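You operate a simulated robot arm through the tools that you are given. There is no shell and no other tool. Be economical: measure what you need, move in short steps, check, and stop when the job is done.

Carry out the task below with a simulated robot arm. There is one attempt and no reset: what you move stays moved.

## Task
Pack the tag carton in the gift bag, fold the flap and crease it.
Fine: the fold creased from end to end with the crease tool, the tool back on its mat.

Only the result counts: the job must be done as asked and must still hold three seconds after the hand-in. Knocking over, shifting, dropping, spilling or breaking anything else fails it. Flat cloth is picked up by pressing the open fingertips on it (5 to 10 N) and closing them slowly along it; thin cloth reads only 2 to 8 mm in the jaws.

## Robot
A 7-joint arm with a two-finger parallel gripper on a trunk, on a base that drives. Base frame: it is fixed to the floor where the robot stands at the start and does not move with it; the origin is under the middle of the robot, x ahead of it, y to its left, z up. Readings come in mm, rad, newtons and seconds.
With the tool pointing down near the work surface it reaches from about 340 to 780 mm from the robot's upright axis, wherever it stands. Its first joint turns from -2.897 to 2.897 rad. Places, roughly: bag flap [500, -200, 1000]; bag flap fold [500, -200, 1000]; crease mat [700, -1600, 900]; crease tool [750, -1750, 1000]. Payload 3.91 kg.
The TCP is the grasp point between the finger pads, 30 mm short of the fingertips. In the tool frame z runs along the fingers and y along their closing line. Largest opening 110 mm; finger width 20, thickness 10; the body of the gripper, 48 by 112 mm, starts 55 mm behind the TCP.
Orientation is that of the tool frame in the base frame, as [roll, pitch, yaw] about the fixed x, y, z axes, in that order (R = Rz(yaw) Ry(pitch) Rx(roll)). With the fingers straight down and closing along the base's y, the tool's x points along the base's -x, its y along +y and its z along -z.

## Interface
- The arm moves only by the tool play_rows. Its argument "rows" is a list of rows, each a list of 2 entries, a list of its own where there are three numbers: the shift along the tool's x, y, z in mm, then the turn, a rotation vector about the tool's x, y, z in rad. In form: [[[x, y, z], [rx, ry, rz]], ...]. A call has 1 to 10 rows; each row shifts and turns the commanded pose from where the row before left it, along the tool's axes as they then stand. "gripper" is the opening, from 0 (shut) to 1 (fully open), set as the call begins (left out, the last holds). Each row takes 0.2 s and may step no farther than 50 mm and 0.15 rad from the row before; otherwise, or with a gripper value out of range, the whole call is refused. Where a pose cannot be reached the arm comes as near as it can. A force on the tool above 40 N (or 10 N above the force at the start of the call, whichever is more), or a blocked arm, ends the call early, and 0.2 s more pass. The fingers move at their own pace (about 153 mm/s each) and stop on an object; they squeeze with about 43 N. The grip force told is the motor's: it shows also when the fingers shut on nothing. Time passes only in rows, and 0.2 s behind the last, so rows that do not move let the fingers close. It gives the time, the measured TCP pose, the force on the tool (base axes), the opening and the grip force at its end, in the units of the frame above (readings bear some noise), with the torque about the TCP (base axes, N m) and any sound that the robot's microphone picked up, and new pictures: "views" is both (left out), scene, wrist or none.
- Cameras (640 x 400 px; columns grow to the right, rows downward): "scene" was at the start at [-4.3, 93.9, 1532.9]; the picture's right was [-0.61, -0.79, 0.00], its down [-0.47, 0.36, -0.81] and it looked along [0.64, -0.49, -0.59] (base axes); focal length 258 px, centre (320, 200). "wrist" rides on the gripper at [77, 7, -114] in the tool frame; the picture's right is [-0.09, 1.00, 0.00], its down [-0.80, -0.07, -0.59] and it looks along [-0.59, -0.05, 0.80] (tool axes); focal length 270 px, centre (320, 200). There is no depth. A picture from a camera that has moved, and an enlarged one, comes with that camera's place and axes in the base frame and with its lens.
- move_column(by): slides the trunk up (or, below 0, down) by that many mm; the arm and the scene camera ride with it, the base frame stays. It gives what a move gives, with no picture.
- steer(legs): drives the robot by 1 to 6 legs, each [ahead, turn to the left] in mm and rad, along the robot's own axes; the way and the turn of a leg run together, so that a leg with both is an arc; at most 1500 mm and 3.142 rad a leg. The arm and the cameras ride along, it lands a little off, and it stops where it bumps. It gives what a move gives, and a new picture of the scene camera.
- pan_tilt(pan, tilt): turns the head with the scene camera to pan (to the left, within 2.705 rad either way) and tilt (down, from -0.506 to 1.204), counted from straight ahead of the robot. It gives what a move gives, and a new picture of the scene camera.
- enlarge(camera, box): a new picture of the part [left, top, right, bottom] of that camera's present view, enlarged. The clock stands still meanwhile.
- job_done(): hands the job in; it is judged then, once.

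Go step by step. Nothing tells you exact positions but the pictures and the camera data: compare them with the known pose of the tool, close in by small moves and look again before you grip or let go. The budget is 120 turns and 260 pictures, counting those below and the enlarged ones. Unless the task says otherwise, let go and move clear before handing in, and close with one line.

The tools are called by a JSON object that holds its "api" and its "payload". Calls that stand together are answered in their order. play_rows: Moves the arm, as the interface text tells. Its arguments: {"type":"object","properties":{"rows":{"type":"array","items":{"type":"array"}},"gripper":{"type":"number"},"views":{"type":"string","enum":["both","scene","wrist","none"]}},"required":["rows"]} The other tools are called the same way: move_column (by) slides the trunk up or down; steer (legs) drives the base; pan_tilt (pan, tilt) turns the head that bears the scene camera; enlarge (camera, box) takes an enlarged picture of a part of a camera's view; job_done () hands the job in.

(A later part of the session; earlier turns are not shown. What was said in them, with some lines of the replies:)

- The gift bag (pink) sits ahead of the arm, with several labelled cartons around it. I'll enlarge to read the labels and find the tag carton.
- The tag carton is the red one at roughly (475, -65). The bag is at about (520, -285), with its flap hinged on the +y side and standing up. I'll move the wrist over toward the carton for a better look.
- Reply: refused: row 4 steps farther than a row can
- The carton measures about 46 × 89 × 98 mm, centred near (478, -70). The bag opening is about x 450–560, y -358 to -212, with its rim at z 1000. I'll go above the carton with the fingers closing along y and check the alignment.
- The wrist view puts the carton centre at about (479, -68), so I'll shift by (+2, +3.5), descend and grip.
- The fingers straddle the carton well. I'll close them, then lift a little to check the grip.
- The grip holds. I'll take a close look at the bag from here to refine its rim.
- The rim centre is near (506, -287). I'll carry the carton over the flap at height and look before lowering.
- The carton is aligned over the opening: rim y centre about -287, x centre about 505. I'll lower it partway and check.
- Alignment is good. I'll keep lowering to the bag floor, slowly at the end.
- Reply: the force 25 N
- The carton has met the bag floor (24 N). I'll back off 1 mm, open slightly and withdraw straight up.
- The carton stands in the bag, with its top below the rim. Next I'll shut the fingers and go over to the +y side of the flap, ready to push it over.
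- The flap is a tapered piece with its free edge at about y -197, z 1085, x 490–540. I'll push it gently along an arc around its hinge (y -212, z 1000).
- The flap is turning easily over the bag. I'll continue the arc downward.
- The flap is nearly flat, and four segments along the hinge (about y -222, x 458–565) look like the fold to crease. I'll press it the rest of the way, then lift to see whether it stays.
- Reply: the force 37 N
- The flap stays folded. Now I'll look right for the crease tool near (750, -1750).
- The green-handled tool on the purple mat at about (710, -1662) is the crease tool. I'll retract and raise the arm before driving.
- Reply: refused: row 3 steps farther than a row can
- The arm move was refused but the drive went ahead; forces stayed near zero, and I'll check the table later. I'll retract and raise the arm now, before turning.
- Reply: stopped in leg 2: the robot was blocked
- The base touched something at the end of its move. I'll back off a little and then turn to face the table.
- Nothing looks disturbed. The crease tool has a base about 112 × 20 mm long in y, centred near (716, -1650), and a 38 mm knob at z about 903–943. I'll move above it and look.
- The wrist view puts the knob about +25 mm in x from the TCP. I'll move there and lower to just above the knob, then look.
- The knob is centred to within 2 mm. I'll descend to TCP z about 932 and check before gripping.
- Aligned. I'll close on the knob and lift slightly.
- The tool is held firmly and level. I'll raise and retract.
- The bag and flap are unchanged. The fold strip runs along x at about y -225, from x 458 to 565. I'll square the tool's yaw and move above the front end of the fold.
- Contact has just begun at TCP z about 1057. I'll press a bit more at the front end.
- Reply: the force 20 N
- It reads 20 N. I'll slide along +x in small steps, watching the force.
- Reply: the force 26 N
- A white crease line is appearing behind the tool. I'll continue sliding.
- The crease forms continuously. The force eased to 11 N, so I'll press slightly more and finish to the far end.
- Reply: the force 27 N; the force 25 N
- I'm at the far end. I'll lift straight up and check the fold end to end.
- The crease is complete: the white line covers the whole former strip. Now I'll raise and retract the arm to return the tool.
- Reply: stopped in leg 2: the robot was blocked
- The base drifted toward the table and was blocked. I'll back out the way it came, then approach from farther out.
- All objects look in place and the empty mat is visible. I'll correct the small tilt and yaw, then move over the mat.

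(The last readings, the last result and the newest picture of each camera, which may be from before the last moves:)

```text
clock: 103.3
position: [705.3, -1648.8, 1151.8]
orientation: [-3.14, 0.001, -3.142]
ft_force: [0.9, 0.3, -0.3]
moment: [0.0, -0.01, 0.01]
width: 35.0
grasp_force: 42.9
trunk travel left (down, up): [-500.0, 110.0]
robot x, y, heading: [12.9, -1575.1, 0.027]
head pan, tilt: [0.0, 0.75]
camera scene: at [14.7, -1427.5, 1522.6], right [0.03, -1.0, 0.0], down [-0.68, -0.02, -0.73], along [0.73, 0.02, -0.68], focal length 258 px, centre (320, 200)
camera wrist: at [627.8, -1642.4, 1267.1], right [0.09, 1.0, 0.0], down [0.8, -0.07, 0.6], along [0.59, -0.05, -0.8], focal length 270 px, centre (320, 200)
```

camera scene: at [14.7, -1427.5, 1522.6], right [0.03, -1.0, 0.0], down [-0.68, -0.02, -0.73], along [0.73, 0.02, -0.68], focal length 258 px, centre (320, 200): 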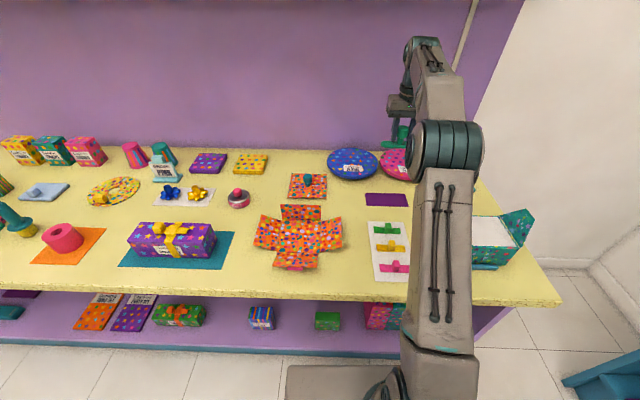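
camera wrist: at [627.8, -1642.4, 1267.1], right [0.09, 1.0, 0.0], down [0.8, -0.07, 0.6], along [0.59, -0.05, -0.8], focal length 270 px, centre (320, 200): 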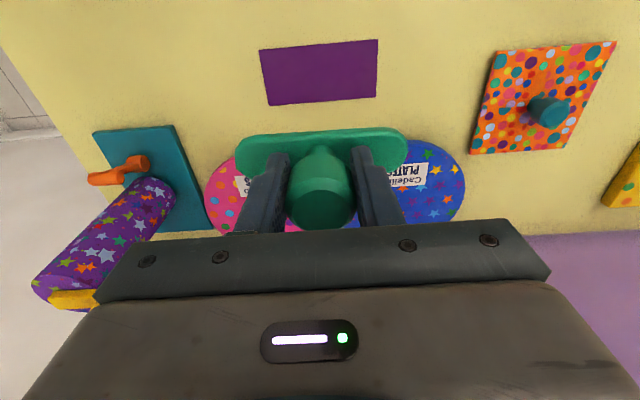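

The mat centre is right under the tool, at about (704, -1650). I'll lower partway and check.

{"api": "play_rows", "payload": {"rows": [[[0, -1, 45], [0, 0, 0]], [[0, 0, 45], [0, 0, 0]], [[0, 0, 45], [0, 0, 0]], [[0, 0, 45], [0, 0, 0]], [[0, 0, 20], [0, 0, 0]], [[0, 0, 0], [0, 0, 0]]], "gripper": 0, "views": "wrist"}}

{"api": "enlarge", "payload": {"camera": "scene", "box": [340, 140, 440, 220]}}

```text
clock: 104.7
position: [704.2, -1648.9, 949.4]
orientation: [3.141, 0.0, 3.14]
ft_force: [0.5, 0.5, -0.8]
moment: [0.0, -0.01, 0.0]
width: 35.2
grasp_force: 43.4
trunk travel left (down, up): [-500.0, 110.0]
robot x, y, heading: [5.5, -1581.2, 0.028]
head pan, tilt: [0.0, 0.75]
camera wrist: at [626.1, -1642.4, 1064.3], right [0.09, 1.0, 0.0], down [0.8, -0.07, 0.6], along [0.59, -0.05, -0.8], focal length 270 px, centre (320, 200)
```

wrist: 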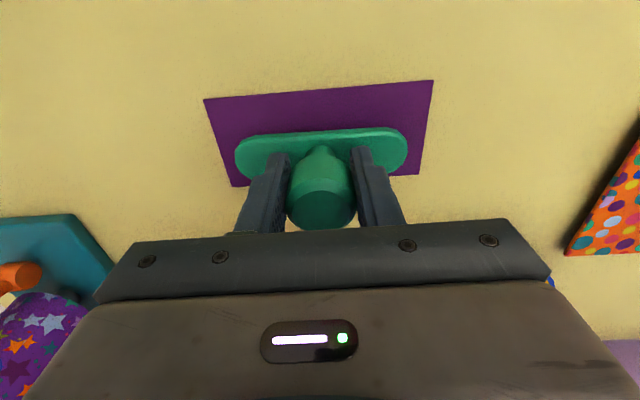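

```text
5.00 times, centred on (390, 180) of scene
camera zoom: at [15.0, -1427.6, 1522.6], right [0.03, -1.0, 0.0], down [-0.68, -0.02, -0.73], along [0.73, 0.02, -0.68], focal length 1289 px, centre (-30, 300)
```

zoom: 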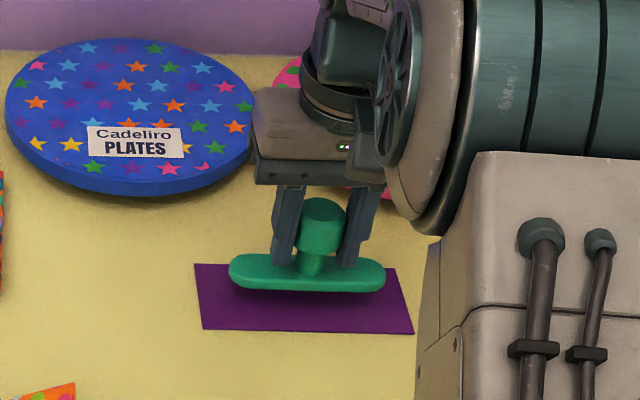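

{"api": "play_rows", "payload": {"rows": [[[0, 0, 10], [0, 0, 0]], [[0, 0, 4], [0, 0, 0]], [[0, 0, 2], [0, 0, 0]], [[0, 0, 1], [0, 0, 0]], [[0, 0, 0], [0, 0, 0]]], "gripper": 0, "views": "wrist"}}

```text
clock: 105.9
position: [705.0, -1648.0, 931.1]
orientation: [3.141, 0.001, 3.141]
ft_force: [-0.2, -0.5, -1.1]
moment: [0.03, -0.03, -0.03]
width: 34.6
grasp_force: 43.3
trunk travel left (down, up): [-500.0, 110.0]
robot x, y, heading: [8.4, -1578.2, 0.028]
head pan, tilt: [0.0, 0.75]
camera wrist: at [626.6, -1642.1, 1046.5], right [0.09, 1.0, 0.0], down [0.8, -0.07, 0.6], along [0.59, -0.05, -0.8], focal length 270 px, centre (320, 200)
```

wrist: 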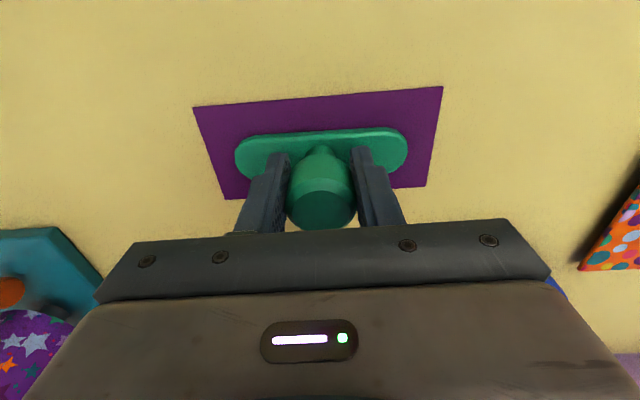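

{"api": "play_rows", "payload": {"rows": [[[0, 0, 1], [0, 0, 0]], [[0, 0, 1], [0, 0, 0]], [[0, 0, 1], [0, 0, 0]], [[0, 0, 0], [0, 0, 0]]], "gripper": 0, "views": "none"}}

```text
clock: 106.9
position: [704.6, -1648.5, 930.7]
orientation: [3.14, 0.008, -3.141]
ft_force: [3.7, 0.3, 14.0]
moment: [0.18, -0.43, -0.01]
width: 34.8
grasp_force: 43.1
trunk travel left (down, up): [-500.0, 110.0]
robot x, y, heading: [9.8, -1580.9, 0.026]
head pan, tilt: [0.0, 0.75]
```

The tool rests on the mat (14 N). I'll ease off, release, and withdraw straight up.

{"api": "play_rows", "payload": {"rows": [[[0, 0, -1.2], [0, 0, 0]], [[0, 0, 0], [0, 0, 0]], [[0, 0, 0], [0, 0, 0]], [[0, 0, -10], [0, 0, 0]], [[0, 0, -30], [0, 0, 0]], [[0, 0, -40], [0, 0, 0]], [[0, 0, -45], [0, 0, 0]], [[20, 0, -45], [0, 0, 0]], [[30, 0, -30], [0, 0, 0]], [[0, 0, 0], [0, 0, 0]]], "gripper": 0.75, "views": "both"}}

{"api": "enlarge", "payload": {"camera": "scene", "box": [340, 140, 440, 220]}}

```text
clock: 109.1
position: [656.8, -1648.7, 1131.1]
orientation: [3.142, 0.002, 3.141]
ft_force: [-0.4, 0.4, -0.7]
moment: [0.01, 0.01, 0.0]
width: 82.6
grasp_force: 0.1
trunk travel left (down, up): [-500.0, 110.0]
robot x, y, heading: [10.4, -1579.5, 0.029]
head pan, tilt: [0.0, 0.75]
camera scene: at [15.0, -1427.6, 1522.6], right [0.03, -1.0, 0.0], down [-0.68, -0.02, -0.73], along [0.73, 0.02, -0.68], focal length 258 px, centre (320, 200)
camera wrist: at [578.0, -1642.6, 1246.4], right [0.09, 1.0, 0.0], down [0.8, -0.07, 0.6], along [0.59, -0.05, -0.8], focal length 270 px, centre (320, 200)
```

scene: 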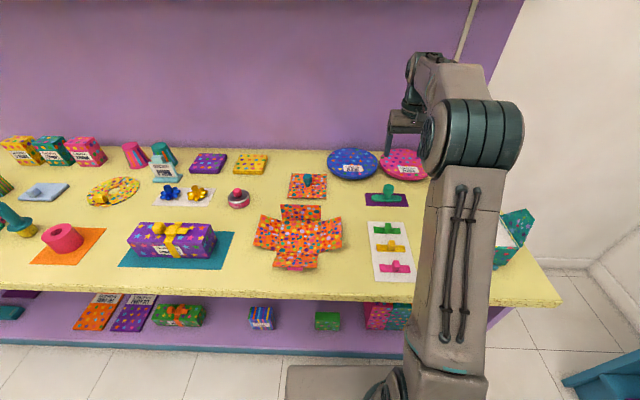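
wrist: 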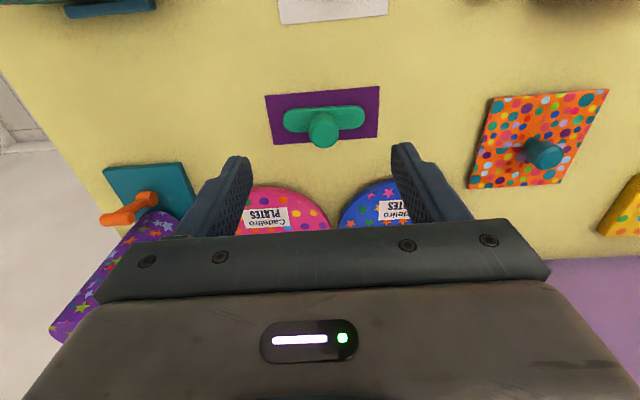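

```text
5.00 times, centred on (390, 180) of scene
camera zoom: at [15.0, -1427.6, 1522.6], right [0.03, -1.0, 0.0], down [-0.68, -0.02, -0.73], along [0.73, 0.02, -0.68], focal length 1289 px, centre (-30, 300)
```

zoom: 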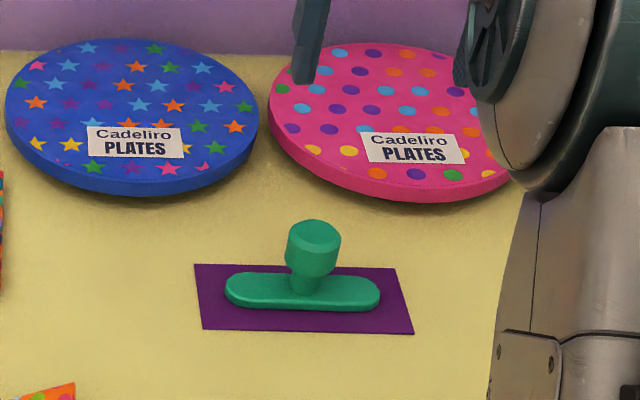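

The tool stands on its mat again. A last look at the bag from here.

{"api": "pan_tilt", "payload": {"pan": 1.1, "tilt": 0.4}}

{"api": "enlarge", "payload": {"camera": "scene", "box": [260, 120, 420, 220]}}

```text
clock: 110.4
position: [656.3, -1648.6, 1130.1]
orientation: [3.14, 0.002, -3.141]
ft_force: [0.3, 1.0, 0.0]
moment: [0.01, 0.04, -0.01]
width: 82.4
grasp_force: 0.1
trunk travel left (down, up): [-500.0, 110.0]
robot x, y, heading: [11.9, -1575.2, 0.022]
head pan, tilt: [1.1, 0.4]
camera scene: at [-28.2, -1346.3, 1553.7], right [0.9, -0.43, 0.0], down [-0.17, -0.35, -0.92], along [0.4, 0.83, -0.39], focal length 258 px, centre (320, 200)
```

scene: 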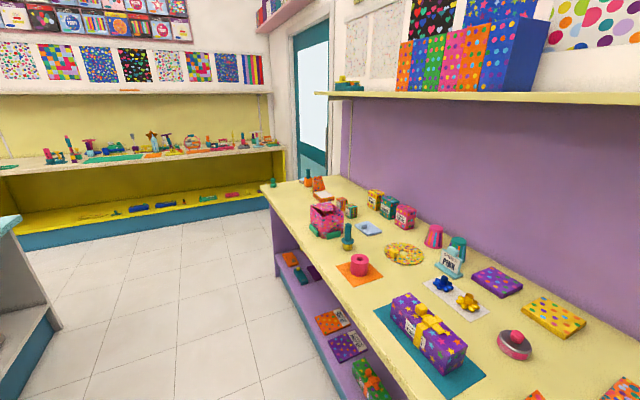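

```text
4.00 times, centred on (340, 170) of scene
camera zoom: at [-28.2, -1346.3, 1553.7], right [0.9, -0.43, 0.0], down [-0.17, -0.35, -0.92], along [0.4, 0.83, -0.39], focal length 1032 px, centre (240, 320)
```

zoom: 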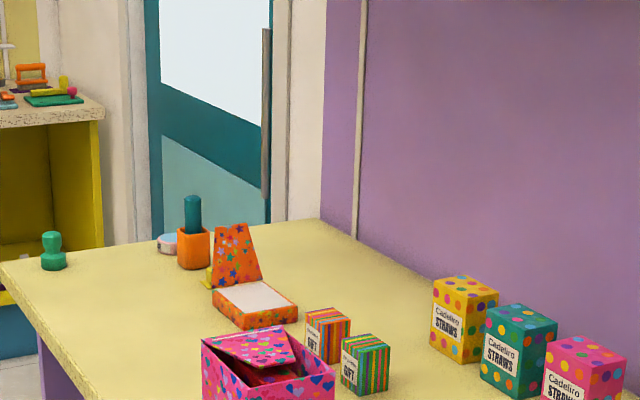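

The flap is still folded over the carton, nothing on the table looks disturbed, and the crease tool is on its mat. The gripper is clear, so I'm handing in.

{"api": "job_done", "payload": {}}

```text
The job is handed in.
```

The tag carton is packed in the gift bag, the flap is folded and creased from end to end, and the crease tool is back on its mat. The base bumped into something by the table twice while driving, but nothing in the later pictures looked moved.
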